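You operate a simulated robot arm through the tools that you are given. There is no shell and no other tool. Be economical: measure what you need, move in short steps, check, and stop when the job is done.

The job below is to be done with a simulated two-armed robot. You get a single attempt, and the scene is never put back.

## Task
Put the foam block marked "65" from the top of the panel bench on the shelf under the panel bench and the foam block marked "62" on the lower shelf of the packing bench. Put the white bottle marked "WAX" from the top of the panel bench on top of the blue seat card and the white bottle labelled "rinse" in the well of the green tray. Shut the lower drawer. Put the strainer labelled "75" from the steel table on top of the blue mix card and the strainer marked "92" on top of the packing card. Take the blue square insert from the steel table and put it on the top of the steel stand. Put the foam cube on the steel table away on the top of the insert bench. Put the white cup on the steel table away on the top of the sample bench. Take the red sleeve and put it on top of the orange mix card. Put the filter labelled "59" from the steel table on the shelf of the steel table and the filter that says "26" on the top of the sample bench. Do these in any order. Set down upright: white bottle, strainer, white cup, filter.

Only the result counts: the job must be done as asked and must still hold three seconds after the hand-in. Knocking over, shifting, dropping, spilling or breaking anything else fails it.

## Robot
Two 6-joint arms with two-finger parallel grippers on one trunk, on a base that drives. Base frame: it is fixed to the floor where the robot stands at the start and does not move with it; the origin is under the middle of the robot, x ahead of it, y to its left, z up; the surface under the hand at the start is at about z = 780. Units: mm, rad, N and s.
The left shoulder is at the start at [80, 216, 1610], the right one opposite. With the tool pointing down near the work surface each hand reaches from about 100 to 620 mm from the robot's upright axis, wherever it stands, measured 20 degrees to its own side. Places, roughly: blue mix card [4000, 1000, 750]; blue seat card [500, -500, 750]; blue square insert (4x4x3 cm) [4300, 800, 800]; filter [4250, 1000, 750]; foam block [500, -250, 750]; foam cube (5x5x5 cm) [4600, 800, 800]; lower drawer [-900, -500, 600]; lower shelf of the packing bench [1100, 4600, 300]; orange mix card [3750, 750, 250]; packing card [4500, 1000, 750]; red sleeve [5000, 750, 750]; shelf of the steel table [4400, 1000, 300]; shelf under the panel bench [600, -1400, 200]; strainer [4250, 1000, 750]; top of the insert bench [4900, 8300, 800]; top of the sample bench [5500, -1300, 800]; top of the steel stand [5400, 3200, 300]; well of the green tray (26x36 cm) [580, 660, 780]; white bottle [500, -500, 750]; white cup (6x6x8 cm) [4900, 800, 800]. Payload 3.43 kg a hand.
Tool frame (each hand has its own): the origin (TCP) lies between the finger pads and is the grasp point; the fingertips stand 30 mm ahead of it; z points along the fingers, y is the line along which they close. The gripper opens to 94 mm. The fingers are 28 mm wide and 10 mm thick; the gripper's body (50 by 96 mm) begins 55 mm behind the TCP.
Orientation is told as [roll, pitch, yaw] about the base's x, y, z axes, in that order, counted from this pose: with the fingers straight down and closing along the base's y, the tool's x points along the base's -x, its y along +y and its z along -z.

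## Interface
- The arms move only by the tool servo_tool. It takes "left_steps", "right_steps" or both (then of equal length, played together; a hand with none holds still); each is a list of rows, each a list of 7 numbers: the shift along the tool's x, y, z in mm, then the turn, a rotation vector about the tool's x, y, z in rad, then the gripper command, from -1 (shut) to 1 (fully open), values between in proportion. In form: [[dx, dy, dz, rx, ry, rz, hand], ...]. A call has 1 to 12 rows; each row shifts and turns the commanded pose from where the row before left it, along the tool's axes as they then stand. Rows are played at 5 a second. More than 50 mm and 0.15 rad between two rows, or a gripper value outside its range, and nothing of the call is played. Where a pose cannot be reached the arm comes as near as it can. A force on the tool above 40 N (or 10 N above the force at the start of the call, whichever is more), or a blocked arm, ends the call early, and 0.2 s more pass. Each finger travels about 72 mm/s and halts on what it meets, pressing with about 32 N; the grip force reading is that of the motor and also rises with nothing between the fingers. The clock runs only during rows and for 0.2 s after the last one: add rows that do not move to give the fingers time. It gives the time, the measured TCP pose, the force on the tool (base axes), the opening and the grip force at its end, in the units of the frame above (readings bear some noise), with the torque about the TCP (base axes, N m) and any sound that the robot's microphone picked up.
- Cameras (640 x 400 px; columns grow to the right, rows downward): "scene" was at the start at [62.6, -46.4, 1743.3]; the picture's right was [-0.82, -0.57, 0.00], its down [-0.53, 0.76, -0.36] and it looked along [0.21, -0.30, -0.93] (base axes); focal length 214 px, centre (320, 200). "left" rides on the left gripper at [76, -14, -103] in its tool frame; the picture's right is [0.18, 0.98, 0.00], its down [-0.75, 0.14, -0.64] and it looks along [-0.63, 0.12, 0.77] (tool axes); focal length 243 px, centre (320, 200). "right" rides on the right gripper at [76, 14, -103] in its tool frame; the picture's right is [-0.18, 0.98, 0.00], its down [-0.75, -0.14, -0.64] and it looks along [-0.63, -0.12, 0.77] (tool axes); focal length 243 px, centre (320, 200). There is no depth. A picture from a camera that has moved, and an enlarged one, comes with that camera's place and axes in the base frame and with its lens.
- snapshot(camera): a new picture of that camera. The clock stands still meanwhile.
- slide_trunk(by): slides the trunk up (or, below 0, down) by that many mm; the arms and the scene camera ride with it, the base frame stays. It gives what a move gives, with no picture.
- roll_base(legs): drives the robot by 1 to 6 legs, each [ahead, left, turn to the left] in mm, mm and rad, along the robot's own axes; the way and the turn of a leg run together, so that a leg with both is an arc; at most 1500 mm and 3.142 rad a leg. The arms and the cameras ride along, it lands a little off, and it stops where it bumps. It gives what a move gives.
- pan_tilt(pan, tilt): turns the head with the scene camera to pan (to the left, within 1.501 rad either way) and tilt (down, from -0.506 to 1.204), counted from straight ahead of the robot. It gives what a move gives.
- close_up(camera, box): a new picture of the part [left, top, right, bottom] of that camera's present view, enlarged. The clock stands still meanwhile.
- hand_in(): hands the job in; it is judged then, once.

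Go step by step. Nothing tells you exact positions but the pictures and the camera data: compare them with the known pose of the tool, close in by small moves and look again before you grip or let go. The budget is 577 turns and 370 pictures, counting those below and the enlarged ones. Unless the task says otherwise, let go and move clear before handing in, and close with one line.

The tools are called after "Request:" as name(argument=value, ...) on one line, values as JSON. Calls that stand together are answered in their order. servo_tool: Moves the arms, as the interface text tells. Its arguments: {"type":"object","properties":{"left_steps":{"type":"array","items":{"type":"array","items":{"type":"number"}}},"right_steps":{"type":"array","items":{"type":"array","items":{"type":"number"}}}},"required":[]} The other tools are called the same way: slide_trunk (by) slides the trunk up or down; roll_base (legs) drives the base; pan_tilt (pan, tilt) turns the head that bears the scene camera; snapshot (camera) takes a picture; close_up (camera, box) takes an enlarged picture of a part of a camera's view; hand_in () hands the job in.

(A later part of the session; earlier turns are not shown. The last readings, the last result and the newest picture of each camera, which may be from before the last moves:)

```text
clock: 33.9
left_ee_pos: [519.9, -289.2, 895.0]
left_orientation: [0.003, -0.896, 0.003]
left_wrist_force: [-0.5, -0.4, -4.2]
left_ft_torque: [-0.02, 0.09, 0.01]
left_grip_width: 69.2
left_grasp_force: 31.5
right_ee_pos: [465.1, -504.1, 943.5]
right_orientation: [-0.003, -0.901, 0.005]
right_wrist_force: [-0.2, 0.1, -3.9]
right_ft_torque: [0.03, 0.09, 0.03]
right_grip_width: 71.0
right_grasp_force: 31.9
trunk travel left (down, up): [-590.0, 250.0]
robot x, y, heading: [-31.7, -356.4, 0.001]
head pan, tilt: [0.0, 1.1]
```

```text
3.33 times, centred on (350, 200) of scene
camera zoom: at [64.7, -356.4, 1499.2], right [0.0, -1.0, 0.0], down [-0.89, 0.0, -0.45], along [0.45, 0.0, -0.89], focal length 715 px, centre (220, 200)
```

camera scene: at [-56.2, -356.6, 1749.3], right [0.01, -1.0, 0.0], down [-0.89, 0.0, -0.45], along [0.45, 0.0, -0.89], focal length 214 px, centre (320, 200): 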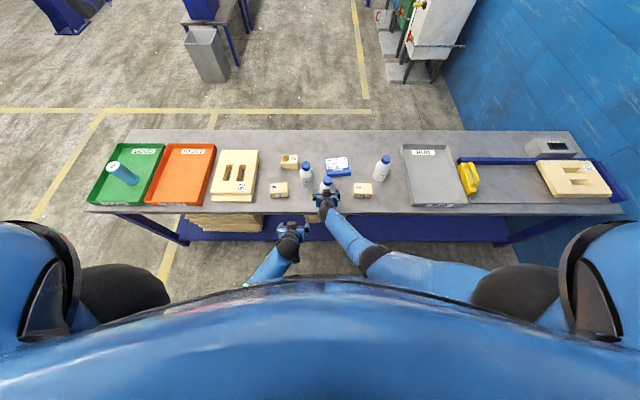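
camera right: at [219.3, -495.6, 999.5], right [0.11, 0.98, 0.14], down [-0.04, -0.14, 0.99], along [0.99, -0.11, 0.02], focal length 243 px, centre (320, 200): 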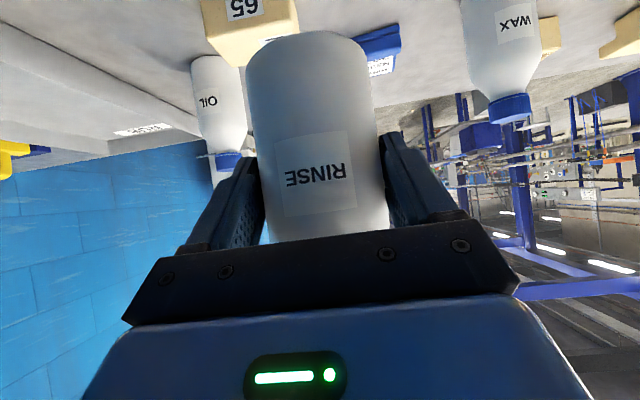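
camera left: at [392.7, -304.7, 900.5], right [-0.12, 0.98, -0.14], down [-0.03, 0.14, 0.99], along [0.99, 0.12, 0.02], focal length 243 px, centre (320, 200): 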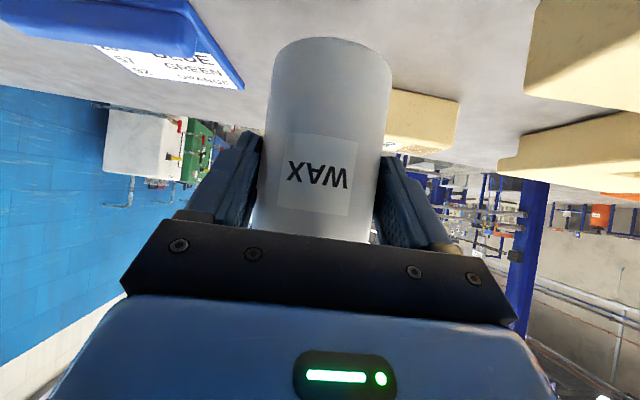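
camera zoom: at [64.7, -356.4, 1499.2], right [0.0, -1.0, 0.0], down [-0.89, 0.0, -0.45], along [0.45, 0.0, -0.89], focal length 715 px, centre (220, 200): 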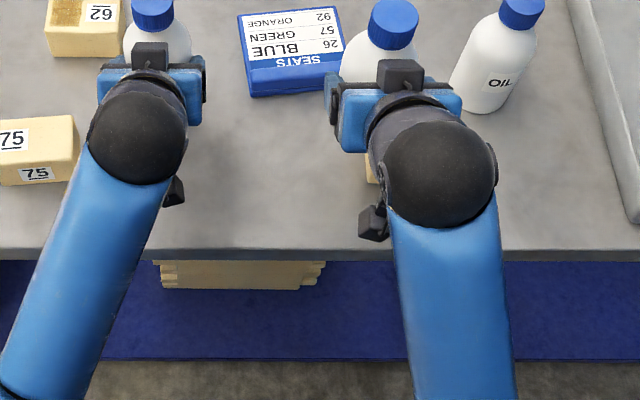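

Both bottles are held. I move the right hand out of the way, while the left carries WAX over the card's label area.

Request:
servo_tool(left_steps=[[-16, 0, -12.5, 0, 0, 0, -1], [0, 0, 0, 0, 0, 0, -1], [0, 0, 0, 0, 0, 0, -1], [-14.5, -31.4, 18.4, 0, 0, 0, -1], [-14.5, -31.4, 18.4, 0, 0, 0, -1], [-14.5, -31.4, 18.4, 0, 0, 0, -1], [-14.5, -31.4, 18.4, 0, 0, 0, -1], [-14.5, -31.4, 18.4, 0, 0, 0, -1], [0, 0, 0, 0, 0, 0, -1]], right_steps=[[12, -35, -16, 0, 0, 0, -1], [12, -35, -16, 0, 0, 0, -1], [12, -35, -16, 0, 0, 0, -1], [0, -20, 0, 0, 0, 0, -1], [0, 0, 0, 0, 0, 0, -1], [0, 0, 0, 0, 0, 0, -1], [0, 0, 0, 0, 0, 0, -1], [0, 0, 0, 0, 0, 0, -1], [0, 0, 0, 0, 0, 0, -1]])

Request:
snapshot(camera="left")

Request:
close_up(camera="scene", box=[260, 140, 440, 260])

```text
clock: 35.9
left_ee_pos: [636.2, -446.6, 912.8]
left_orientation: [0.001, -0.898, 0.003]
left_wrist_force: [0.1, 0.3, -3.0]
left_ft_torque: [0.04, 0.04, -0.01]
left_grip_width: 69.1
left_grasp_force: 32.2
right_ee_pos: [403.8, -629.0, 946.1]
right_orientation: [-0.002, -0.9, 0.005]
right_wrist_force: [-0.6, 0.4, -4.1]
right_ft_torque: [0.01, 0.09, -0.03]
right_grip_width: 70.5
right_grasp_force: 31.9
trunk travel left (down, up): [-590.0, 250.0]
robot x, y, heading: [-32.2, -356.2, 0.001]
head pan, tilt: [0.0, 1.1]
```

```text
336 pictures are left
camera left: at [508.7, -461.3, 918.2], right [-0.12, 0.98, -0.14], down [-0.03, 0.14, 0.99], along [0.99, 0.12, 0.02], focal length 243 px, centre (320, 200)
```

left: 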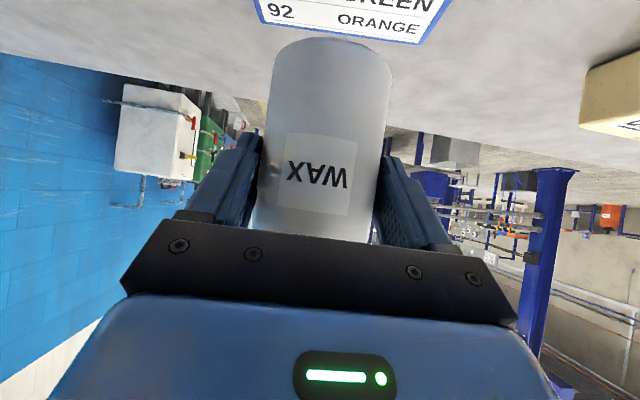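

```text
3.33 times, centred on (350, 200) of scene
camera zoom: at [64.3, -355.7, 1499.2], right [0.0, -1.0, 0.0], down [-0.89, 0.0, -0.45], along [0.45, 0.0, -0.89], focal length 715 px, centre (220, 200)
```

zoom: 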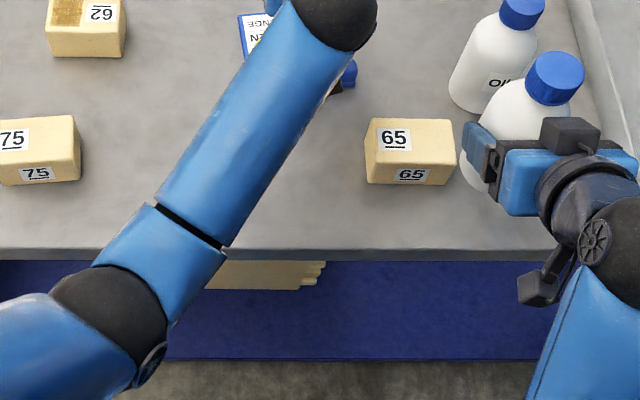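

Far edge of card ≈ x 690, so target is right. Lower 38 mm with +4 mm x.

Request:
servo_tool(left_steps=[[13.5, 0, 16, 0, 0, 0, -1], [14, 0, 11, 0, 0, 0, -1]])

Request:
snapshot(camera="left")

```text
clock: 36.5
left_ee_pos: [641.7, -446.4, 876.2]
left_orientation: [-0.001, -0.899, 0.001]
left_wrist_force: [0.4, 0.1, -4.5]
left_ft_torque: [0.0, 0.08, -0.03]
left_grip_width: 68.8
left_grasp_force: 31.9
right_ee_pos: [404.6, -629.9, 946.0]
right_orientation: [-0.002, -0.9, 0.005]
right_wrist_force: [-0.2, -0.9, -4.1]
right_ft_torque: [0.0, 0.08, 0.01]
right_grip_width: 70.6
right_grasp_force: 31.4
trunk travel left (down, up): [-590.0, 250.0]
robot x, y, heading: [-32.3, -357.3, 0.003]
head pan, tilt: [0.0, 1.1]
```

```text
334 pictures are left
camera left: at [513.5, -461.3, 880.4], right [-0.12, 0.98, -0.14], down [-0.03, 0.14, 0.99], along [0.99, 0.12, 0.02], focal length 243 px, centre (320, 200)
```

left: 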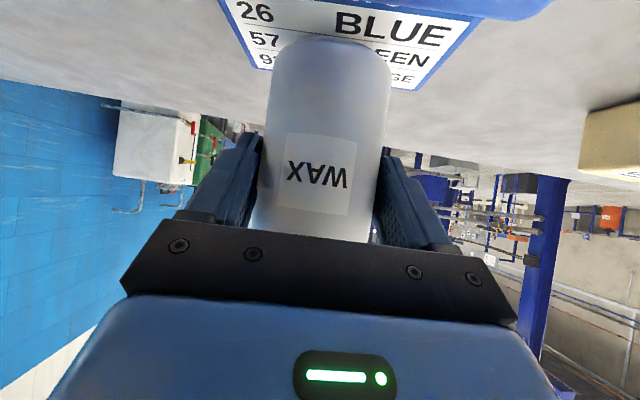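

Request:
servo_tool(left_steps=[[2.4, 0, 1.9, 0, 0, 0, -1], [2.4, 0, 1.9, 0, 0, 0, -1], [2.4, 0, 1.9, 0, 0, 0, -1]])

```text
clock: 37.3
left_ee_pos: [642.7, -446.2, 867.1]
left_orientation: [0.001, -0.898, 0.003]
left_wrist_force: [-0.2, 0.0, -4.0]
left_ft_torque: [0.01, 0.06, 0.02]
left_grip_width: 69.2
left_grasp_force: 32.3
right_ee_pos: [404.7, -629.4, 945.2]
right_orientation: [-0.001, -0.901, 0.006]
right_wrist_force: [0.1, -0.1, -3.2]
right_ft_torque: [-0.02, 0.06, -0.02]
right_grip_width: 70.4
right_grasp_force: 32.3
trunk travel left (down, up): [-590.0, 250.0]
robot x, y, heading: [-34.1, -356.7, 0.004]
head pan, tilt: [0.0, 1.1]
```

Request:
servo_tool(left_steps=[[1.6, 0, 1.2, 0, 0, 0, -1], [1.6, 0, 1.2, 0, 0, 0, -1]])

```text
clock: 37.9
left_ee_pos: [642.2, -447.3, 864.0]
left_orientation: [0.002, -0.9, 0.002]
left_wrist_force: [0.1, 0.5, -4.5]
left_ft_torque: [0.0, 0.07, 0.0]
left_grip_width: 68.9
left_grasp_force: 31.8
right_ee_pos: [404.6, -629.6, 946.2]
right_orientation: [-0.002, -0.898, 0.005]
right_wrist_force: [-0.3, 0.1, -5.3]
right_ft_torque: [-0.01, 0.08, -0.01]
right_grip_width: 70.5
right_grasp_force: 32.0
trunk travel left (down, up): [-590.0, 250.0]
robot x, y, heading: [-29.0, -353.6, 0.003]
head pan, tilt: [0.0, 1.1]
```

No contact yet; continuing down in 2 mm rows.

Request:
servo_tool(left_steps=[[1.6, 0, 1.2, 0, 0, 0, -1], [1.6, 0, 1.2, 0, 0, 0, -1]])

Request:
servo_tool(left_steps=[[1.6, 0, 1.2, 0, 0, 0, -1]])

Request:
snapshot(camera="left")

```text
clock: 38.5
left_ee_pos: [642.0, -446.9, 863.3]
left_orientation: [0.001, -0.9, 0.003]
left_wrist_force: [-1.2, -0.3, -1.1]
left_ft_torque: [0.03, 0.01, 0.01]
left_grip_width: 69.0
left_grasp_force: 31.4
right_ee_pos: [404.1, -629.5, 946.0]
right_orientation: [0.0, -0.9, 0.005]
right_wrist_force: [-0.1, -0.4, -4.5]
right_ft_torque: [0.0, 0.05, 0.0]
right_grip_width: 70.7
right_grasp_force: 31.8
trunk travel left (down, up): [-590.0, 250.0]
robot x, y, heading: [-31.6, -356.1, -0.001]
head pan, tilt: [0.0, 1.1]
```

```text
clock: 38.9
left_ee_pos: [642.7, -446.0, 862.5]
left_orientation: [-0.002, -0.904, 0.003]
left_wrist_force: [0.0, -1.9, 6.2]
left_ft_torque: [0.11, 0.07, 0.0]
left_grip_width: 69.0
left_grasp_force: 32.4
right_ee_pos: [402.9, -629.0, 946.2]
right_orientation: [-0.001, -0.903, 0.004]
right_wrist_force: [-0.3, 1.0, -3.3]
right_ft_torque: [0.0, 0.04, 0.02]
right_grip_width: 70.5
right_grasp_force: 32.0
trunk travel left (down, up): [-590.0, 250.0]
robot x, y, heading: [-25.8, -358.3, 0.0]
head pan, tilt: [0.0, 1.1]
```

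```text
333 pictures are left
camera left: at [514.5, -461.8, 865.9], right [-0.12, 0.98, -0.15], down [-0.04, 0.14, 0.99], along [0.99, 0.12, 0.02], focal length 243 px, centre (320, 200)
```

left: 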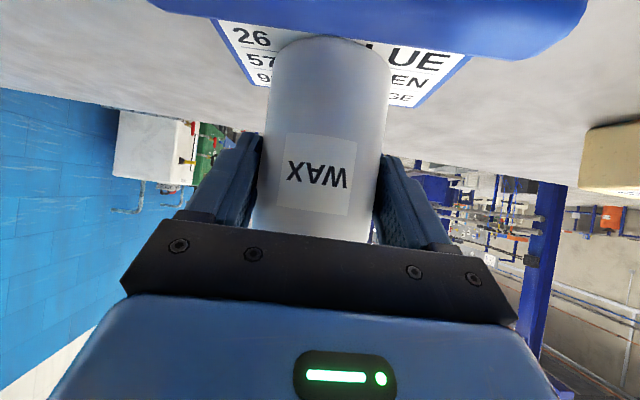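

Contact on the plate. Release gently and back straight out.

Request:
servo_tool(left_steps=[[0, 0, 0, 0, 0, 0, 0.6], [0, 0, 0, 0, 0, 0, 1], [0, 0, 0, 0, 0, 0, 1], [12, 0, -16, 0, 0, 0, 1], [21, 0, -26, 0, 0, 0, 1], [21, 0, -26, 0, 0, 0, 1], [15, 0, -26, 0, 0, 0, 1]])

Request:
snapshot(camera="left")

```text
clock: 40.5
left_ee_pos: [526.8, -446.9, 864.9]
left_orientation: [-0.001, -0.899, 0.004]
left_wrist_force: [0.0, 0.0, -0.1]
left_ft_torque: [-0.01, 0.01, 0.02]
left_grip_width: 93.9
left_grasp_force: 0.1
right_ee_pos: [403.7, -629.9, 946.0]
right_orientation: [-0.002, -0.902, 0.005]
right_wrist_force: [-0.9, -0.4, -5.4]
right_ft_torque: [0.01, 0.05, 0.03]
right_grip_width: 70.5
right_grasp_force: 32.1
trunk travel left (down, up): [-590.0, 250.0]
robot x, y, heading: [-31.3, -354.3, 0.006]
head pan, tilt: [0.0, 1.1]
```

```text
332 pictures are left
camera left: at [398.8, -462.5, 870.2], right [-0.12, 0.98, -0.14], down [-0.04, 0.14, 0.99], along [0.99, 0.12, 0.02], focal length 243 px, centre (320, 200)
```

left: 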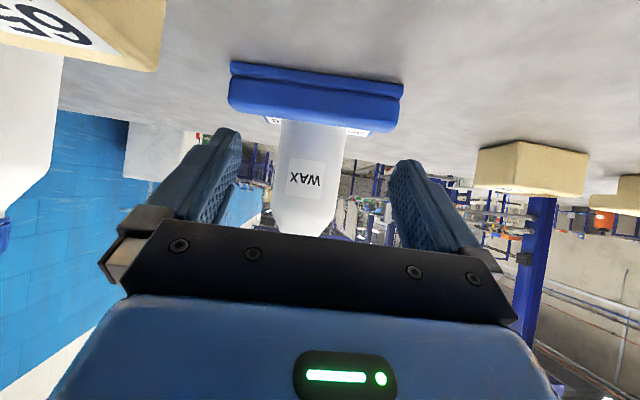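

WAX stands on the card. I'll retract the left hand and drive left to the green tray with the rinse bottle.

Request:
servo_tool(left_steps=[[11.4, 10, -42, 0, 0, 0, 1], [11.4, 10, -42, 0, 0, 0, 1], [11.4, 10, -42, 0, 0, 0, 1], [11.4, 10, -42, 0, 0, 0, 1], [11.4, 10, -42, 0, 0, 0, 1]], right_steps=[[-31, 0, -25, 0, 0, 0, -1], [-31, 0, -25, 0, 0, 0, -1], [0, 10, 0, 0, 0, 0, -1], [0, 30, 0, 0, 0, 0, -1], [0, 30, 0, 0, 0, 0, -1]])

Request:
roll_base(legs=[[-40, 1190, 0]])

Request:
pan_tilt(pan=0, tilt=0.95)

Request:
snapshot(camera="scene")

```text
clock: 41.7
left_ee_pos: [340.8, -392.3, 951.4]
left_orientation: [-0.017, -0.905, 0.064]
left_wrist_force: [-0.2, 0.4, -0.3]
left_ft_torque: [0.02, 0.03, -0.03]
left_grip_width: 94.0
left_grasp_force: 0.1
right_ee_pos: [444.4, -570.5, 992.7]
right_orientation: [-0.002, -0.901, 0.004]
right_wrist_force: [0.3, 0.9, -4.3]
right_ft_torque: [-0.01, 0.07, 0.0]
right_grip_width: 70.4
right_grasp_force: 32.1
right hand out of reach, approached as far as the arm can: row 1, 2, 4
trunk travel left (down, up): [-590.0, 250.0]
robot x, y, heading: [-29.1, -354.5, 0.006]
head pan, tilt: [0.0, 1.1]
```

```text
clock: 47.7
left_ee_pos: [296.8, 793.2, 951.8]
left_orientation: [-0.008, -0.902, 0.049]
left_wrist_force: [-0.4, -0.9, -0.3]
left_ft_torque: [0.0, 0.01, 0.01]
left_grip_width: 94.1
left_grasp_force: 0.0
right_ee_pos: [403.1, 612.1, 996.9]
right_orientation: [-0.001, -0.901, -0.003]
right_wrist_force: [-0.4, 0.2, -4.4]
right_ft_torque: [0.02, 0.07, -0.01]
right_grip_width: 70.2
right_grasp_force: 32.2
trunk travel left (down, up): [-590.0, 250.0]
robot x, y, heading: [-68.6, 826.3, -0.003]
head pan, tilt: [0.0, 1.1]
```

```text
clock: 48.4
left_ee_pos: [299.3, 798.3, 952.3]
left_orientation: [-0.007, -0.902, 0.061]
left_wrist_force: [0.4, -0.2, 0.0]
left_ft_torque: [0.0, -0.03, -0.01]
left_grip_width: 94.0
left_grasp_force: 0.1
right_ee_pos: [402.6, 611.8, 996.1]
right_orientation: [-0.002, -0.901, 0.001]
right_wrist_force: [0.4, 0.5, -4.1]
right_ft_torque: [0.0, 0.11, 0.0]
right_grip_width: 70.4
right_grasp_force: 32.5
trunk travel left (down, up): [-590.0, 250.0]
robot x, y, heading: [-70.0, 830.1, -0.001]
head pan, tilt: [0.0, 0.949]
```

```text
331 pictures are left
camera scene: at [33.0, 827.7, 1509.4], right [0.0, -1.0, 0.0], down [-0.81, 0.0, -0.58], along [0.58, 0.0, -0.81], focal length 214 px, centre (320, 200)
```

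scene: 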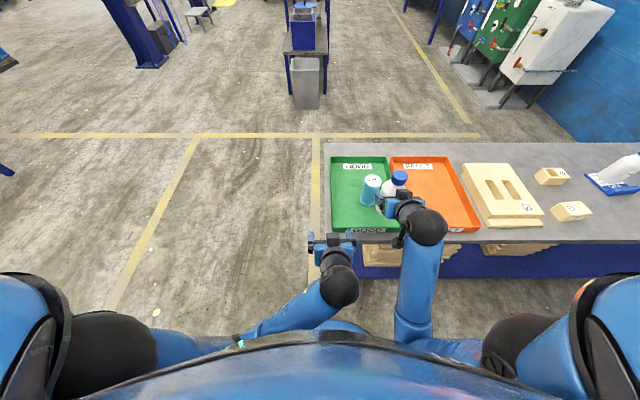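

Request:
close_up(camera="scene", box=[300, 140, 460, 240])

Request:
snapshot(camera="right")

```text
4.00 times, centred on (380, 190) of scene
camera zoom: at [33.0, 827.7, 1509.4], right [0.0, -1.0, 0.0], down [-0.81, 0.0, -0.58], along [0.58, 0.0, -0.81], focal length 858 px, centre (80, 240)
```

zoom: 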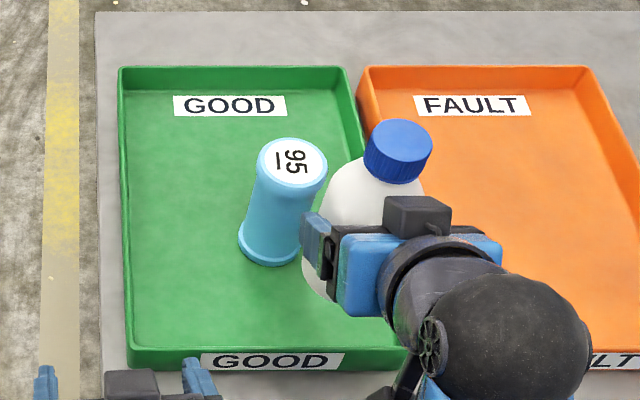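

```text
329 pictures are left
camera right: at [275.8, 625.9, 1000.9], right [0.12, 0.98, 0.14], down [-0.04, -0.14, 0.99], along [0.99, -0.12, 0.02], focal length 243 px, centre (320, 200)
```

right: 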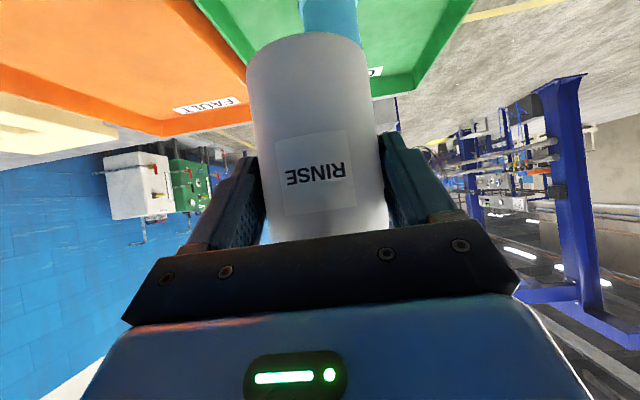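

The tray holds an upright cup "95" at about (541,633). I'll set rinse at about (470,720), left-front of the well.

Request:
servo_tool(right_steps=[[-12.2, 36, 15.4, 0, 0, 0, -1], [-12.2, 36, 15.4, 0, 0, 0, -1], [-12.2, 36, 15.4, 0, 0, 0, -1], [20, 0, 16, 0, 0, 0, -1], [20, 0, 16, 0, 0, 0, -1]], left_steps=[[0, 40, 0, 0, 0, 0, 1], [0, 40, 0, 0, 0, 0, 1], [0, 40, 0, 0, 0, 0, 1], [0, 0, 0, 0, 0, 0, 1], [0, 0, 0, 0, 0, 0, 1]])

Request:
close_up(camera="scene", box=[300, 140, 460, 240])

Request:
snapshot(camera="right")

```text
clock: 49.6
left_ee_pos: [298.9, 906.3, 942.5]
left_orientation: [-0.008, -0.902, 0.047]
left_wrist_force: [-0.2, 0.2, 0.4]
left_ft_torque: [0.0, -0.03, 0.0]
left_grip_width: 93.9
left_grasp_force: 0.0
left hand out of reach, approached as far as the arm can: row 3
right_ee_pos: [464.0, 723.1, 944.7]
right_orientation: [-0.001, -0.903, 0.0]
right_wrist_force: [0.4, -0.1, -4.0]
right_ft_torque: [0.0, 0.08, -0.02]
right_grip_width: 70.2
right_grasp_force: 31.4
trunk travel left (down, up): [-590.0, 250.0]
robot x, y, heading: [-75.2, 829.5, -0.002]
head pan, tilt: [0.0, 0.949]
```

```text
4.00 times, centred on (380, 190) of scene
camera zoom: at [32.6, 827.3, 1509.5], right [0.0, -1.0, 0.0], down [-0.81, 0.0, -0.58], along [0.58, 0.0, -0.81], focal length 858 px, centre (80, 240)
```

zoom: 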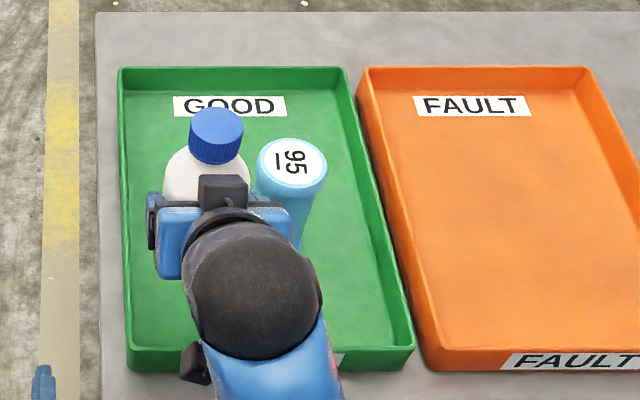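

```text
327 pictures are left
camera right: at [336.6, 737.2, 950.7], right [0.12, 0.98, 0.14], down [-0.04, -0.14, 0.99], along [0.99, -0.12, 0.02], focal length 243 px, centre (320, 200)
```

right: 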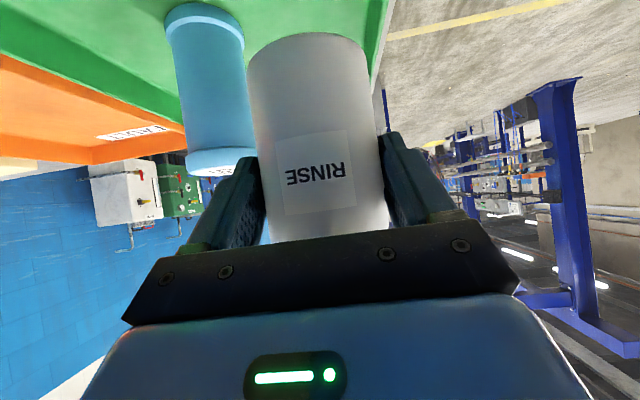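

Lower to just above the tray floor.

Request:
servo_tool(right_steps=[[15.5, 0, 12.2, 0, 0, 0, -1], [15.5, 0, 12.2, 0, 0, 0, -1], [15.5, 0, 12.2, 0, 0, 0, -1], [15.5, 0, 12.2, 0, 0, 0, -1], [2, 0, 1.5, 0, 0, 0, -1], [2, 0, 1.5, 0, 0, 0, -1]])

Request:
snapshot(camera="right")

```text
clock: 51.0
left_ee_pos: [298.7, 905.6, 942.5]
left_orientation: [-0.009, -0.902, 0.05]
left_wrist_force: [0.3, 0.0, 0.8]
left_ft_torque: [-0.02, -0.01, 0.02]
left_grip_width: 93.8
left_grasp_force: 0.0
right_ee_pos: [463.0, 722.2, 861.2]
right_orientation: [-0.002, -0.903, 0.0]
right_wrist_force: [0.9, -0.2, -4.1]
right_ft_torque: [0.04, 0.01, 0.02]
right_grip_width: 70.3
right_grasp_force: 32.5
trunk travel left (down, up): [-590.0, 250.0]
robot x, y, heading: [-69.3, 824.9, -0.002]
head pan, tilt: [0.0, 0.949]
```

```text
326 pictures are left
camera right: at [335.2, 735.9, 866.0], right [0.12, 0.98, 0.14], down [-0.04, -0.14, 0.99], along [0.99, -0.12, 0.02], focal length 243 px, centre (320, 200)
```

right: 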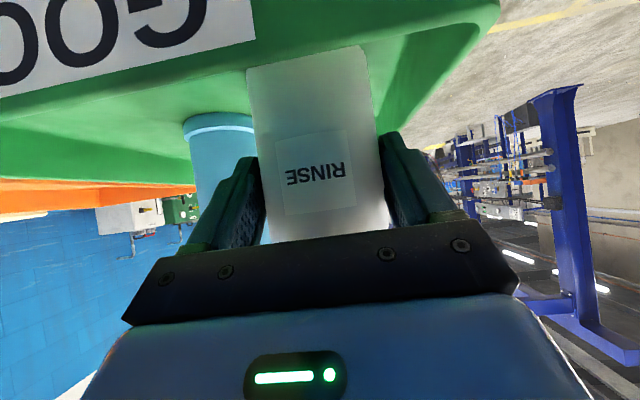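

Request:
servo_tool(right_steps=[[1.6, 0, 1.2, 0, 0, 0, -1], [1.6, 0, 1.2, 0, 0, 0, -1]])

Request:
servo_tool(right_steps=[[1.6, 0, 1.2, 0, 0, 0, -1]])

```text
clock: 51.6
left_ee_pos: [296.1, 907.4, 942.8]
left_orientation: [-0.012, -0.905, 0.05]
left_wrist_force: [0.0, -0.1, -0.4]
left_ft_torque: [0.06, -0.02, 0.0]
left_grip_width: 94.1
left_grasp_force: 0.0
right_ee_pos: [462.8, 721.0, 861.8]
right_orientation: [-0.001, -0.912, -0.001]
right_wrist_force: [-1.8, 0.3, 17.5]
right_ft_torque: [-0.03, 0.44, 0.0]
right_grip_width: 70.1
right_grasp_force: 32.4
trunk travel left (down, up): [-590.0, 250.0]
robot x, y, heading: [-70.7, 829.3, -0.005]
head pan, tilt: [0.0, 0.949]
```

```text
clock: 52.0
left_ee_pos: [296.3, 907.5, 943.5]
left_orientation: [-0.009, -0.905, 0.052]
left_wrist_force: [0.4, 0.0, -0.6]
left_ft_torque: [0.0, 0.0, -0.02]
left_grip_width: 93.9
left_grasp_force: 0.0
right_ee_pos: [462.4, 720.5, 860.8]
right_orientation: [0.0, -0.914, 0.0]
right_wrist_force: [1.5, 3.4, 28.7]
right_ft_torque: [-0.01, -0.25, -0.01]
right_grip_width: 70.3
right_grasp_force: 32.0
trunk travel left (down, up): [-590.0, 250.0]
robot x, y, heading: [-72.4, 825.9, -0.006]
head pan, tilt: [0.0, 0.949]
```

Firm contact; relieve slightly, then release and back out.

Request:
servo_tool(right_steps=[[-2.8, 0, -2.2, 0, 0, 0, -1], [0, 0, 0, 0, 0, 0, -1]])

Request:
servo_tool(right_steps=[[0, 0, 0, 0, 0, 0, 0.6], [0, 0, 0, 0, 0, 0, 1], [0, 0, 0, 0, 0, 0, 1], [12, 0, -16, 0, 0, 0, 1], [21, 0, -26, 0, 0, 0, 1], [21, 0, -26, 0, 0, 0, 1]])

Request:
snapshot(camera="right")

```text
clock: 52.6
left_ee_pos: [298.1, 907.7, 943.6]
left_orientation: [-0.01, -0.903, 0.053]
left_wrist_force: [0.2, -0.7, 0.3]
left_ft_torque: [0.0, 0.02, 0.05]
left_grip_width: 94.1
left_grasp_force: 0.0
right_ee_pos: [462.8, 721.4, 859.0]
right_orientation: [-0.001, -0.904, 0.0]
right_wrist_force: [4.1, 3.6, 16.8]
right_ft_torque: [0.16, -0.57, 0.14]
right_grip_width: 69.9
right_grasp_force: 32.3
trunk travel left (down, up): [-590.0, 250.0]
robot x, y, heading: [-68.7, 828.6, 0.0]
head pan, tilt: [0.0, 0.949]
```

```text
clock: 54.0
left_ee_pos: [298.0, 905.9, 943.6]
left_orientation: [-0.009, -0.901, 0.051]
left_wrist_force: [-1.1, 0.6, -0.9]
left_ft_torque: [0.0, -0.04, -0.01]
left_grip_width: 93.8
left_grasp_force: 0.1
right_ee_pos: [374.9, 721.8, 858.2]
right_orientation: [0.0, -0.903, -0.002]
right_wrist_force: [1.0, 0.4, -0.5]
right_ft_torque: [-0.01, 0.0, 0.0]
right_grip_width: 93.8
right_grasp_force: 0.0
trunk travel left (down, up): [-590.0, 250.0]
robot x, y, heading: [-72.0, 827.9, -0.0]
head pan, tilt: [0.0, 0.949]
```

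```text
325 pictures are left
camera right: at [248.2, 736.7, 863.6], right [0.12, 0.98, 0.14], down [-0.04, -0.14, 0.99], along [0.99, -0.12, 0.02], focal length 243 px, centre (320, 200)
```

right: 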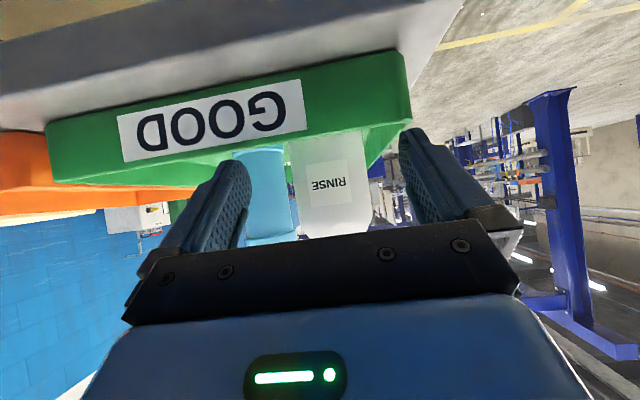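

Rinse stands in the tray. Now retract and drive back right to the foam blocks, also turning the tools down for grasping.

Request:
servo_tool(right_steps=[[-9, 0, -32, 0, 0, 0, 1], [-9, 0, -32, 0, 0, 0, 1], [-9, 0, -32, 0, 0, 0, 1]])

Request:
close_up(camera="scene", box=[300, 140, 460, 240])

Request:
roll_base(legs=[[-60, -1210, 0]])

Request:
snapshot(camera="scene")

```text
clock: 54.8
left_ee_pos: [298.3, 907.3, 942.9]
left_orientation: [-0.009, -0.903, 0.051]
left_wrist_force: [-0.3, 0.7, -0.6]
left_ft_torque: [0.02, 0.03, 0.02]
left_grip_width: 93.9
left_grasp_force: 0.0
right_ee_pos: [319.6, 723.9, 938.2]
right_orientation: [-0.001, -0.902, 0.0]
right_wrist_force: [-0.6, 0.6, -0.3]
right_ft_torque: [0.01, 0.03, 0.01]
right_grip_width: 94.1
right_grasp_force: 0.1
right hand out of reach, approached as far as the arm can: row 3
trunk travel left (down, up): [-590.0, 250.0]
robot x, y, heading: [-69.4, 828.3, -0.003]
head pan, tilt: [0.0, 0.949]
```

```text
4.00 times, centred on (380, 190) of scene
camera zoom: at [32.5, 827.9, 1509.5], right [0.0, -1.0, 0.0], down [-0.81, 0.0, -0.58], along [0.58, 0.0, -0.81], focal length 858 px, centre (80, 240)
```

zoom: 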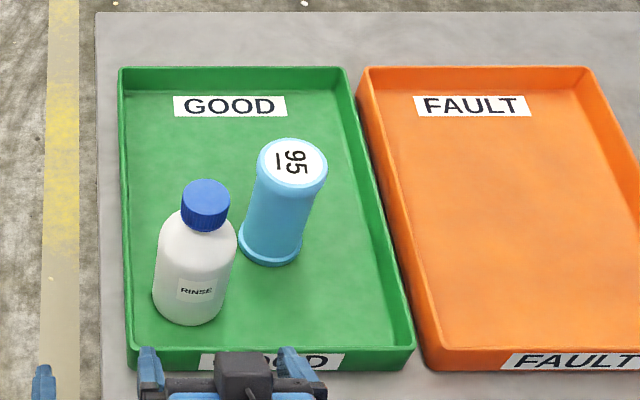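

```text
clock: 60.9
left_ee_pos: [240.2, -303.0, 944.3]
left_orientation: [-0.01, -0.904, 0.058]
left_wrist_force: [0.4, -0.5, 0.2]
left_ft_torque: [0.02, -0.01, 0.01]
left_grip_width: 94.1
left_grasp_force: 0.1
right_ee_pos: [263.4, -485.1, 937.5]
right_orientation: [-0.003, -0.902, 0.006]
right_wrist_force: [0.2, 0.2, -0.2]
right_ft_torque: [-0.01, 0.0, 0.0]
right_grip_width: 94.2
right_grasp_force: 0.1
trunk travel left (down, up): [-590.0, 250.0]
robot x, y, heading: [-129.4, -386.3, 0.007]
head pan, tilt: [0.0, 0.949]
```

```text
323 pictures are left
camera scene: at [-25.3, -383.5, 1509.5], right [0.01, -1.0, 0.0], down [-0.81, 0.0, -0.58], along [0.58, 0.0, -0.81], focal length 214 px, centre (320, 200)
```

scene: 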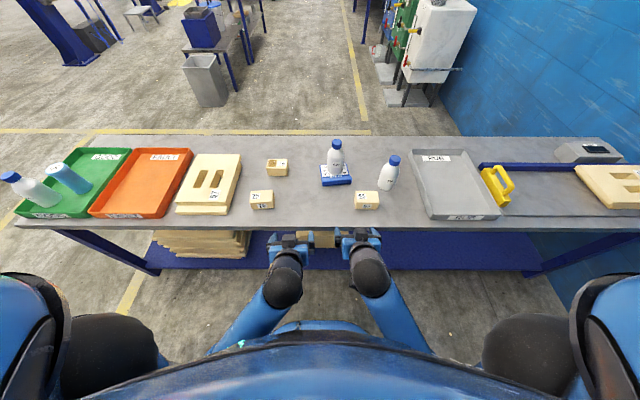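

Request:
close_up(camera="scene", box=[240, 140, 400, 240])

Request:
close_up(camera="scene", box=[260, 200, 600, 290])

```text
4.00 times, centred on (320, 190) of scene
camera zoom: at [-25.3, -383.5, 1509.5], right [0.01, -1.0, 0.0], down [-0.81, 0.0, -0.58], along [0.58, 0.0, -0.81], focal length 858 px, centre (320, 240)
```

zoom: 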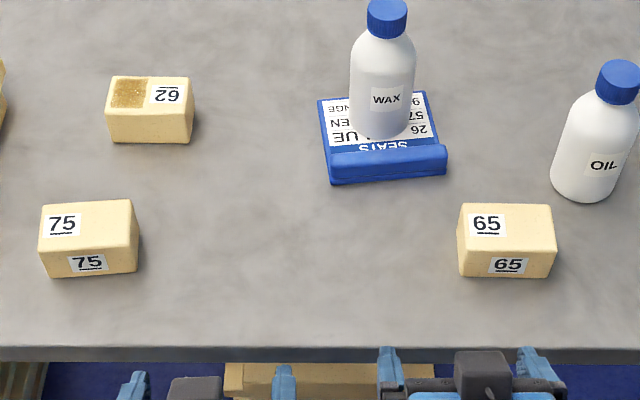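

```text
1.88 times, centred on (430, 245) of scene
camera zoom: at [-25.3, -383.5, 1509.5], right [0.01, -1.0, 0.0], down [-0.81, 0.0, -0.58], along [0.58, 0.0, -0.81], focal length 404 px, centre (113, 115)
```

zoom: 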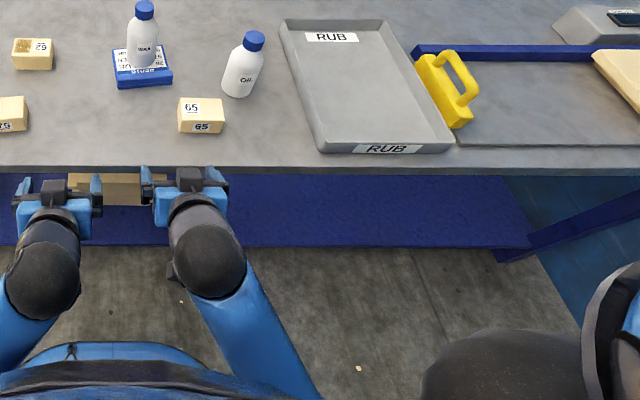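

Blocks: 65 at (476,-573), 62 at (657,-192), each ~92×54×46 mm, long along y, so I must close along x. Roll forward and straighten both tools to point down.

Request:
roll_base(legs=[[125, 0, -0.006]])

Request:
servo_tool(right_steps=[[0, 0, -10, 0, 0.15, 0, 1], [0, 0, -10, 0, 0.15, 0, 1], [0, 0, -10, 0, 0.15, 0, 1], [0, 0, 0, 0, 0.15, 0, 1], [0, 0, 0, 0, 0.15, 0, 1], [0, 0, 0, 0, 0.15, 0, 1], [0, 0, 0, 0, 0, 0.15, 1], [0, 0, 0, 0, 0, 0.15, 1], [0, 0, 0, 0, 0, 0.15, 1], [0, 0, 0, 0, 0, 0.15, 1]], left_steps=[[0, 0, -10, 0, 0.15, 0, 1], [0, 0, -10, 0, 0.15, 0, 1], [0, 0, -10, 0, 0.15, 0, 1], [0, 0, 0, 0, 0.15, 0, 1], [0, 0, 0, 0, 0.15, 0, 1], [0, 0, 0, 0, 0.15, 0, 1], [0, 0, 0, 0, 0, -0.15, 1], [0, 0, 0, 0, 0, -0.15, 1], [0, 0, 0, 0, 0, -0.15, 1], [0, 0, 0, 0, 0, -0.15, 1]])

```text
clock: 62.2
left_ee_pos: [364.1, -304.5, 944.0]
left_orientation: [-0.007, -0.904, 0.053]
left_wrist_force: [0.8, 0.0, -0.6]
left_ft_torque: [0.02, 0.04, 0.01]
left_grip_width: 93.9
left_grasp_force: 0.0
right_ee_pos: [387.4, -487.1, 937.8]
right_orientation: [-0.001, -0.902, 0.003]
right_wrist_force: [-0.8, 1.0, -0.3]
right_ft_torque: [0.02, 0.0, -0.01]
right_grip_width: 94.0
right_grasp_force: 0.0
trunk travel left (down, up): [-590.0, 250.0]
robot x, y, heading: [-6.1, -382.4, 0.0]
head pan, tilt: [0.0, 0.949]
```

```text
clock: 63.6
left_ee_pos: [363.9, -301.3, 809.0]
left_orientation: [-0.005, -0.053, 0.05]
left_wrist_force: [-8.8, -0.7, 11.7]
left_ft_torque: [0.6, 0.16, 0.36]
left_grip_width: 94.0
left_grasp_force: 0.1
left hand out of reach, approached as far as the arm can: row 1, 2, 3, 4, 5, 6
right_ee_pos: [384.2, -489.5, 809.7]
right_orientation: [0.0, -0.049, 0.001]
right_wrist_force: [-7.9, -2.8, 13.7]
right_ft_torque: [-0.01, 0.44, 0.0]
right_grip_width: 94.0
right_grasp_force: 0.0
right hand out of reach, approached as far as the arm can: row 1, 2, 3, 4, 5, 6
trunk travel left (down, up): [-590.0, 250.0]
robot x, y, heading: [-5.1, -385.1, -0.004]
head pan, tilt: [0.0, 0.949]
stopped in row 6 (left hand): the force on the tool passed its limit at 88 N (the readings are from after the stop); the commanded pose is now the measured one
```

Folding in close isn't possible at this trunk height, and the hands dipped to the bench edge. Raise the trunk straight away to bring them clear and check.

Request:
slide_trunk(by=200)

Request:
snapshot(camera="scene")

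Request:
snapshot(camera="right")

```text
clock: 65.8
left_ee_pos: [366.3, -301.5, 1007.0]
left_orientation: [-0.006, -0.049, 0.051]
left_wrist_force: [0.4, -0.5, 0.2]
left_ft_torque: [-0.02, 0.0, -0.03]
left_grip_width: 94.1
left_grasp_force: 0.1
right_ee_pos: [386.5, -489.7, 1008.1]
right_orientation: [-0.001, -0.047, 0.002]
right_wrist_force: [-0.9, 0.6, 0.2]
right_ft_torque: [0.01, -0.02, 0.0]
right_grip_width: 93.8
right_grasp_force: 0.2
trunk travel left (down, up): [-790.0, 50.0]
robot x, y, heading: [-3.9, -383.0, -0.0]
head pan, tilt: [0.0, 0.949]
```

```text
320 pictures are left
camera scene: at [100.3, -383.9, 1709.4], right [0.0, -1.0, 0.0], down [-0.81, 0.0, -0.58], along [0.58, 0.0, -0.81], focal length 214 px, centre (320, 200)
```

scene: 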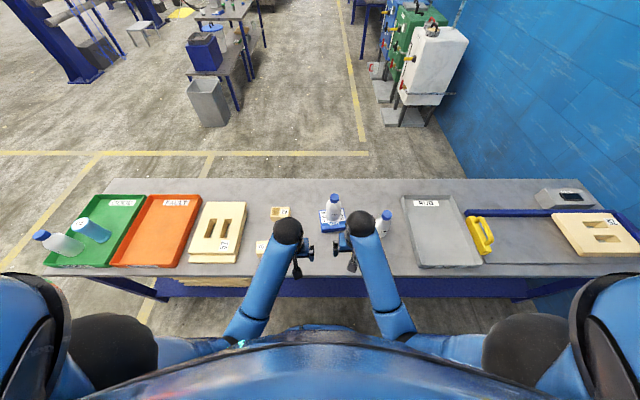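

```text
319 pictures are left
camera right: at [306.2, -475.2, 1108.5], right [0.18, 0.98, 0.01], down [0.72, -0.14, 0.68], along [0.67, -0.12, -0.74], focal length 243 px, centre (320, 200)
```

right: 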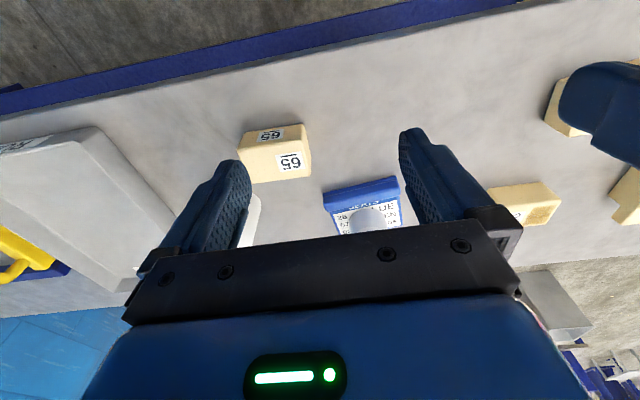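

All items undisturbed. Now yaw both hands by 90° (cameras outward).

Request:
servo_tool(right_steps=[[0, 0, 0, 0, 0.048, 0, 1], [0, 0, 0, 0, 0, -0.145, 1], [0, 0, 0, 0, 0, -0.145, 1], [0, 0, 0, 0, 0, -0.145, 1], [0, 0, 0, 0, 0, -0.145, 1], [0, 0, 0, 0, 0, -0.145, 1], [0, 0, 0, 0, 0, -0.145, 1], [0, 0, 0, 0, 0, -0.145, 1], [0, 0, 0, 0, 0, -0.145, 1], [0, 0, 0, 0, 0, -0.145, 1], [0, 0, 0, 0, 0, -0.145, 1], [0, 0, 0, 0, 0, -0.12, 1]], left_steps=[[0, 0, 0, 0, 0.048, 0, 1], [0, 0, 0, 0, 0, 0.145, 1], [0, 0, 0, 0, 0, 0.145, 1], [0, 0, 0, 0, 0, 0.145, 1], [0, 0, 0, 0, 0, 0.145, 1], [0, 0, 0, 0, 0, 0.145, 1], [0, 0, 0, 0, 0, 0.145, 1], [0, 0, 0, 0, 0, 0.145, 1], [0, 0, 0, 0, 0, 0.145, 1], [0, 0, 0, 0, 0, 0.145, 1], [0, 0, 0, 0, 0, 0.145, 1], [0, 0, 0, 0, 0, 0.145, 1]])

```text
clock: 68.4
left_ee_pos: [367.8, -302.7, 993.5]
left_orientation: [0.004, -0.004, -1.548]
left_wrist_force: [-0.4, 0.1, 0.6]
left_ft_torque: [-0.01, -0.01, -0.02]
left_grip_width: 93.8
left_grasp_force: 0.1
left hand out of reach, approached as far as the arm can: row 1
right_ee_pos: [386.9, -488.4, 991.2]
right_orientation: [0.0, 0.0, 1.575]
right_wrist_force: [-0.3, 0.0, 0.3]
right_ft_torque: [0.0, -0.01, 0.01]
right_grip_width: 94.1
right_grasp_force: 0.2
right hand out of reach, approached as far as the arm can: row 1
trunk travel left (down, up): [-790.0, 50.0]
robot x, y, heading: [-5.9, -382.5, -0.001]
head pan, tilt: [0.0, 0.949]
```

Now move both above their blocks.

Request:
servo_tool(right_steps=[[28.3, -29.7, 0, 0, 0, 0, 1], [28.3, -29.7, 0, 0, 0, 0, 1], [28.4, -29.7, 0, 0, 0, 0, 1], [0, 0, 0, 0, 0, 0, 1], [0, 0, 0, 0, 0, 0, 1], [0, 0, 0, 0, 0, 0, 1], [0, 0, 0, 0, 0, 0, 1], [0, 0, 0, 0, 0, 0, 1]], left_steps=[[0, 0, 0, 0, 0, 0.022, 1], [15.9, 41.3, 0, 0, 0, 0, 1], [15.9, 41.3, 0, 0, 0, 0, 1], [15.9, 41.3, 0, 0, 0, 0, 1], [15.9, 41.3, 0, 0, 0, 0, 1], [15.9, 41.3, 0, 0, 0, 0, 1], [15.9, 41.3, 0, 0, 0, 0, 1], [15.9, 41.3, 0, 0, 0, 0, 1]])

Request:
snapshot(camera="right")

Request:
snapshot(camera="left")

```text
clock: 70.2
left_ee_pos: [657.7, -189.5, 997.8]
left_orientation: [0.0, -0.005, -1.568]
left_wrist_force: [-0.7, 0.2, 0.2]
left_ft_torque: [0.03, 0.0, -0.02]
left_grip_width: 93.8
left_grasp_force: 0.1
right_ee_pos: [475.8, -576.5, 993.6]
right_orientation: [0.001, 0.002, 1.572]
right_wrist_force: [0.9, 0.8, -0.6]
right_ft_torque: [-0.01, 0.03, -0.02]
right_grip_width: 94.1
right_grasp_force: 0.0
trunk travel left (down, up): [-790.0, 50.0]
robot x, y, heading: [-2.0, -388.6, 0.008]
head pan, tilt: [0.0, 0.949]
```

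```text
318 pictures are left
camera right: at [461.4, -652.4, 1097.5], right [-0.98, 0.18, 0.0], down [0.14, 0.75, 0.64], along [0.12, 0.63, -0.77], focal length 243 px, centre (320, 200)
```

right: 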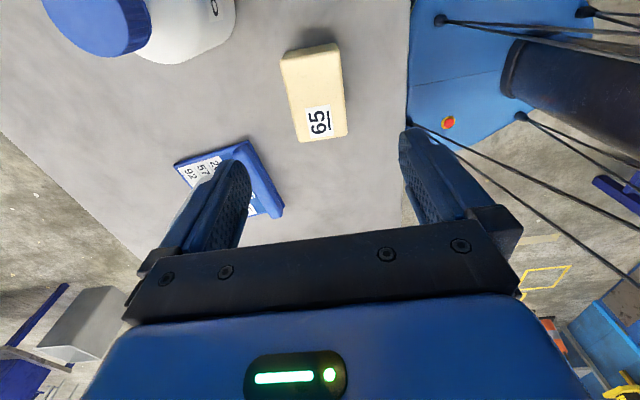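

```text
317 pictures are left
camera left: at [642.3, -113.3, 1099.4], right [0.98, 0.19, 0.0], down [0.14, -0.75, 0.65], along [0.12, -0.64, -0.76], focal length 243 px, centre (320, 200)
```

left: 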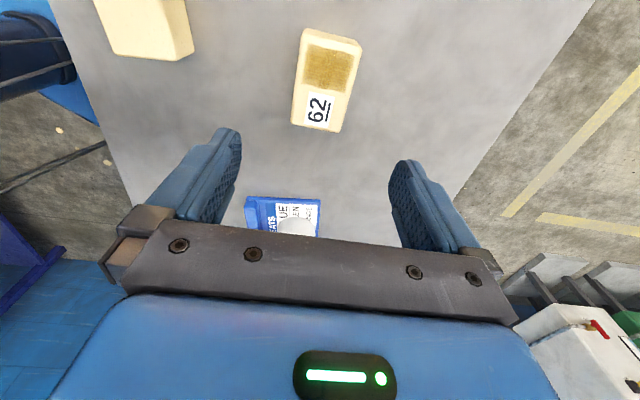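

Alignment is good; small corrections and descend with both hands.

Request:
servo_tool(right_steps=[[3, -5, 42, 0, 0, 0, 1], [0, 0, 42, 0, 0, 0, 1], [0, 0, 42, 0, 0, 0, 1], [0, 0, 0, 0, 0, 0, 1]], left_steps=[[8, 4, 42, 0, 0, 0, 1], [0, 0, 42, 0, 0, 0.06, 1], [0, 0, 42, 0, 0, 0, 1], [0, 0, 0, 0, 0, 0, 1]])

Request:
snapshot(camera="right")

Request:
snapshot(camera="left")

```text
clock: 71.2
left_ee_pos: [646.8, -181.1, 877.9]
left_orientation: [0.003, -0.005, -1.629]
left_wrist_force: [0.0, 1.0, 0.4]
left_ft_torque: [0.02, -0.02, -0.01]
left_grip_width: 93.8
left_grasp_force: 0.1
left hand out of reach, approached as far as the arm can: row 3
right_ee_pos: [482.0, -578.2, 869.4]
right_orientation: [0.001, 0.0, 1.574]
right_wrist_force: [-1.0, -0.7, 1.2]
right_ft_torque: [0.02, 0.0, 0.03]
right_grip_width: 94.0
right_grasp_force: 0.0
trunk travel left (down, up): [-790.0, 50.0]
robot x, y, heading: [-3.3, -386.8, 0.002]
head pan, tilt: [0.0, 0.949]
```

```text
316 pictures are left
camera right: at [467.5, -653.6, 972.1], right [-0.98, 0.18, 0.0], down [0.14, 0.75, 0.64], along [0.12, 0.63, -0.77], focal length 243 px, centre (320, 200)
```

right: 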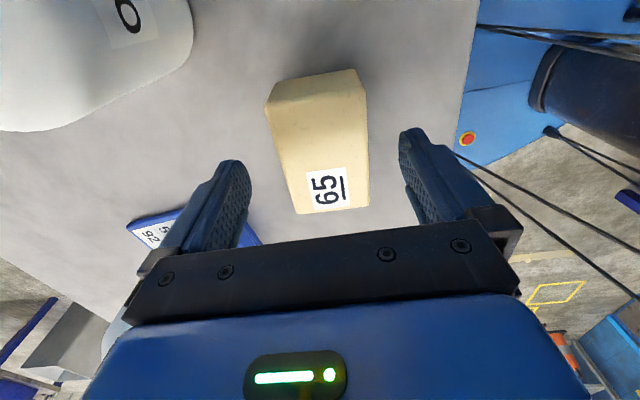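

```text
315 pictures are left
camera left: at [636.7, -104.7, 981.6], right [0.99, 0.13, 0.0], down [0.1, -0.76, 0.65], along [0.08, -0.64, -0.76], focal length 243 px, centre (320, 200)
```

left: 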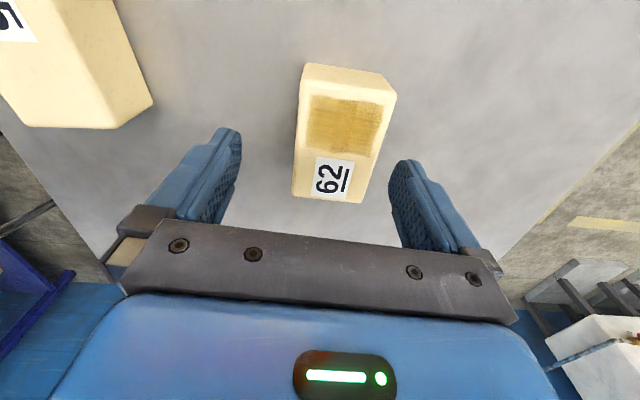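

Right is aligned: descend 46 mm and grip 65. The left hand is at reach limit; I'll fix that after.

Request:
servo_tool(right_steps=[[0, 2, 40, 0, 0, 0, 1], [0, 0, 6, 0, 0, 0, 1], [0, 0, 0, 0, 0, 0, -1], [0, 0, 0, 0, 0, 0, -1], [0, 0, 0, 0, 0, 0, -1], [0, 0, 0, 0, 0, 0, -1], [0, 0, -40, 0, 0, 0, -1], [0, 0, -45, 0, 0, 0, -1]], left_steps=[[0, 0, -40, 0, 0, 0, 1], [0, 0, -40, 0, 0, 0, 1], [0, 0, -40, 0, 0, 0, 1], [0, 0, 0, 0, 0, 0, 1], [0, 0, 0, 0, 0, 0, 1], [0, 0, 0, 0, 0, 0, 1], [0, 0, 0, 0, 0, 0, 1], [0, 0, 0, 0, 0, 0, 1]])

Request:
snapshot(camera="right")

```text
clock: 73.0
left_ee_pos: [648.5, -181.3, 996.2]
left_orientation: [0.003, -0.003, -1.628]
left_wrist_force: [-0.2, 0.0, 0.3]
left_ft_torque: [0.0, -0.01, 0.04]
left_grip_width: 94.0
left_grasp_force: 0.0
right_ee_pos: [477.1, -580.7, 905.9]
right_orientation: [0.0, -0.001, 1.572]
right_wrist_force: [0.7, 0.3, -0.6]
right_ft_torque: [0.03, 0.0, 0.02]
right_grip_width: 63.4
right_grasp_force: 31.8
trunk travel left (down, up): [-790.0, 50.0]
robot x, y, heading: [-0.1, -385.1, 0.004]
head pan, tilt: [0.0, 0.949]
```

```text
314 pictures are left
camera right: at [463.2, -657.7, 1009.5], right [-0.98, 0.18, 0.0], down [0.14, 0.75, 0.64], along [0.12, 0.63, -0.77], focal length 243 px, centre (320, 200)
```

right: 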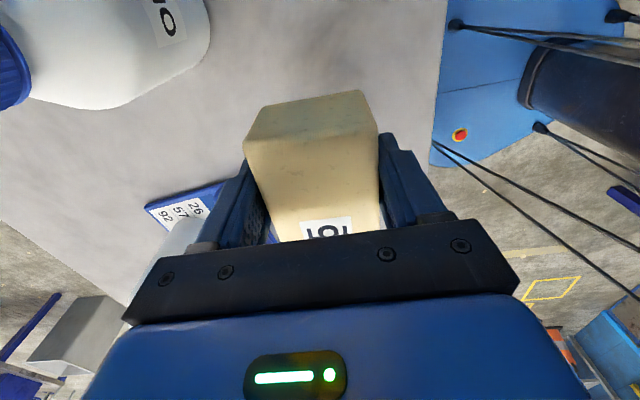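

65 is gripped. Raise the right hand and lower the trunk 100 mm so the left can reach 62.

Request:
servo_tool(right_steps=[[0, 0, -45, 0, 0, 0, -1], [0, 0, -45, 0, 0, 0, -1], [0, 0, -40, 0, 0, 0, -1]])

Request:
slide_trunk(by=-110)

Request:
snapshot(camera="left")

```text
clock: 73.8
left_ee_pos: [649.4, -182.8, 995.7]
left_orientation: [0.003, -0.005, -1.63]
left_wrist_force: [-0.4, 0.4, -1.1]
left_ft_torque: [0.02, -0.01, 0.01]
left_grip_width: 94.1
left_grasp_force: 0.1
right_ee_pos: [486.1, -578.3, 1006.8]
right_orientation: [-0.001, 0.0, 1.573]
right_wrist_force: [0.4, -0.4, -0.3]
right_ft_torque: [0.0, -0.01, 0.02]
right_grip_width: 63.2
right_grasp_force: 32.4
right hand out of reach, approached as far as the arm can: row 3
trunk travel left (down, up): [-790.0, 50.0]
robot x, y, heading: [-0.3, -384.4, 0.001]
head pan, tilt: [0.0, 0.949]
```

```text
clock: 75.2
left_ee_pos: [648.4, -181.2, 885.0]
left_orientation: [0.002, -0.005, -1.63]
left_wrist_force: [0.2, -0.4, -0.2]
left_ft_torque: [0.02, 0.0, -0.01]
left_grip_width: 94.0
left_grasp_force: 0.0
right_ee_pos: [487.0, -577.9, 895.8]
right_orientation: [-0.002, 0.001, 1.572]
right_wrist_force: [1.0, -0.6, -0.3]
right_ft_torque: [-0.01, 0.04, -0.03]
right_grip_width: 63.2
right_grasp_force: 31.8
trunk travel left (down, up): [-680.0, 160.0]
robot x, y, heading: [-4.0, -383.5, 0.004]
head pan, tilt: [0.0, 0.949]
```

```text
313 pictures are left
camera left: at [638.6, -105.1, 988.6], right [0.99, 0.13, 0.0], down [0.1, -0.76, 0.65], along [0.08, -0.64, -0.76], focal length 243 px, centre (320, 200)
```

left: 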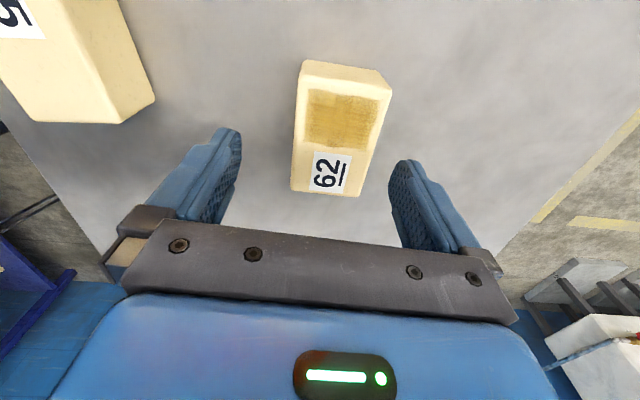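

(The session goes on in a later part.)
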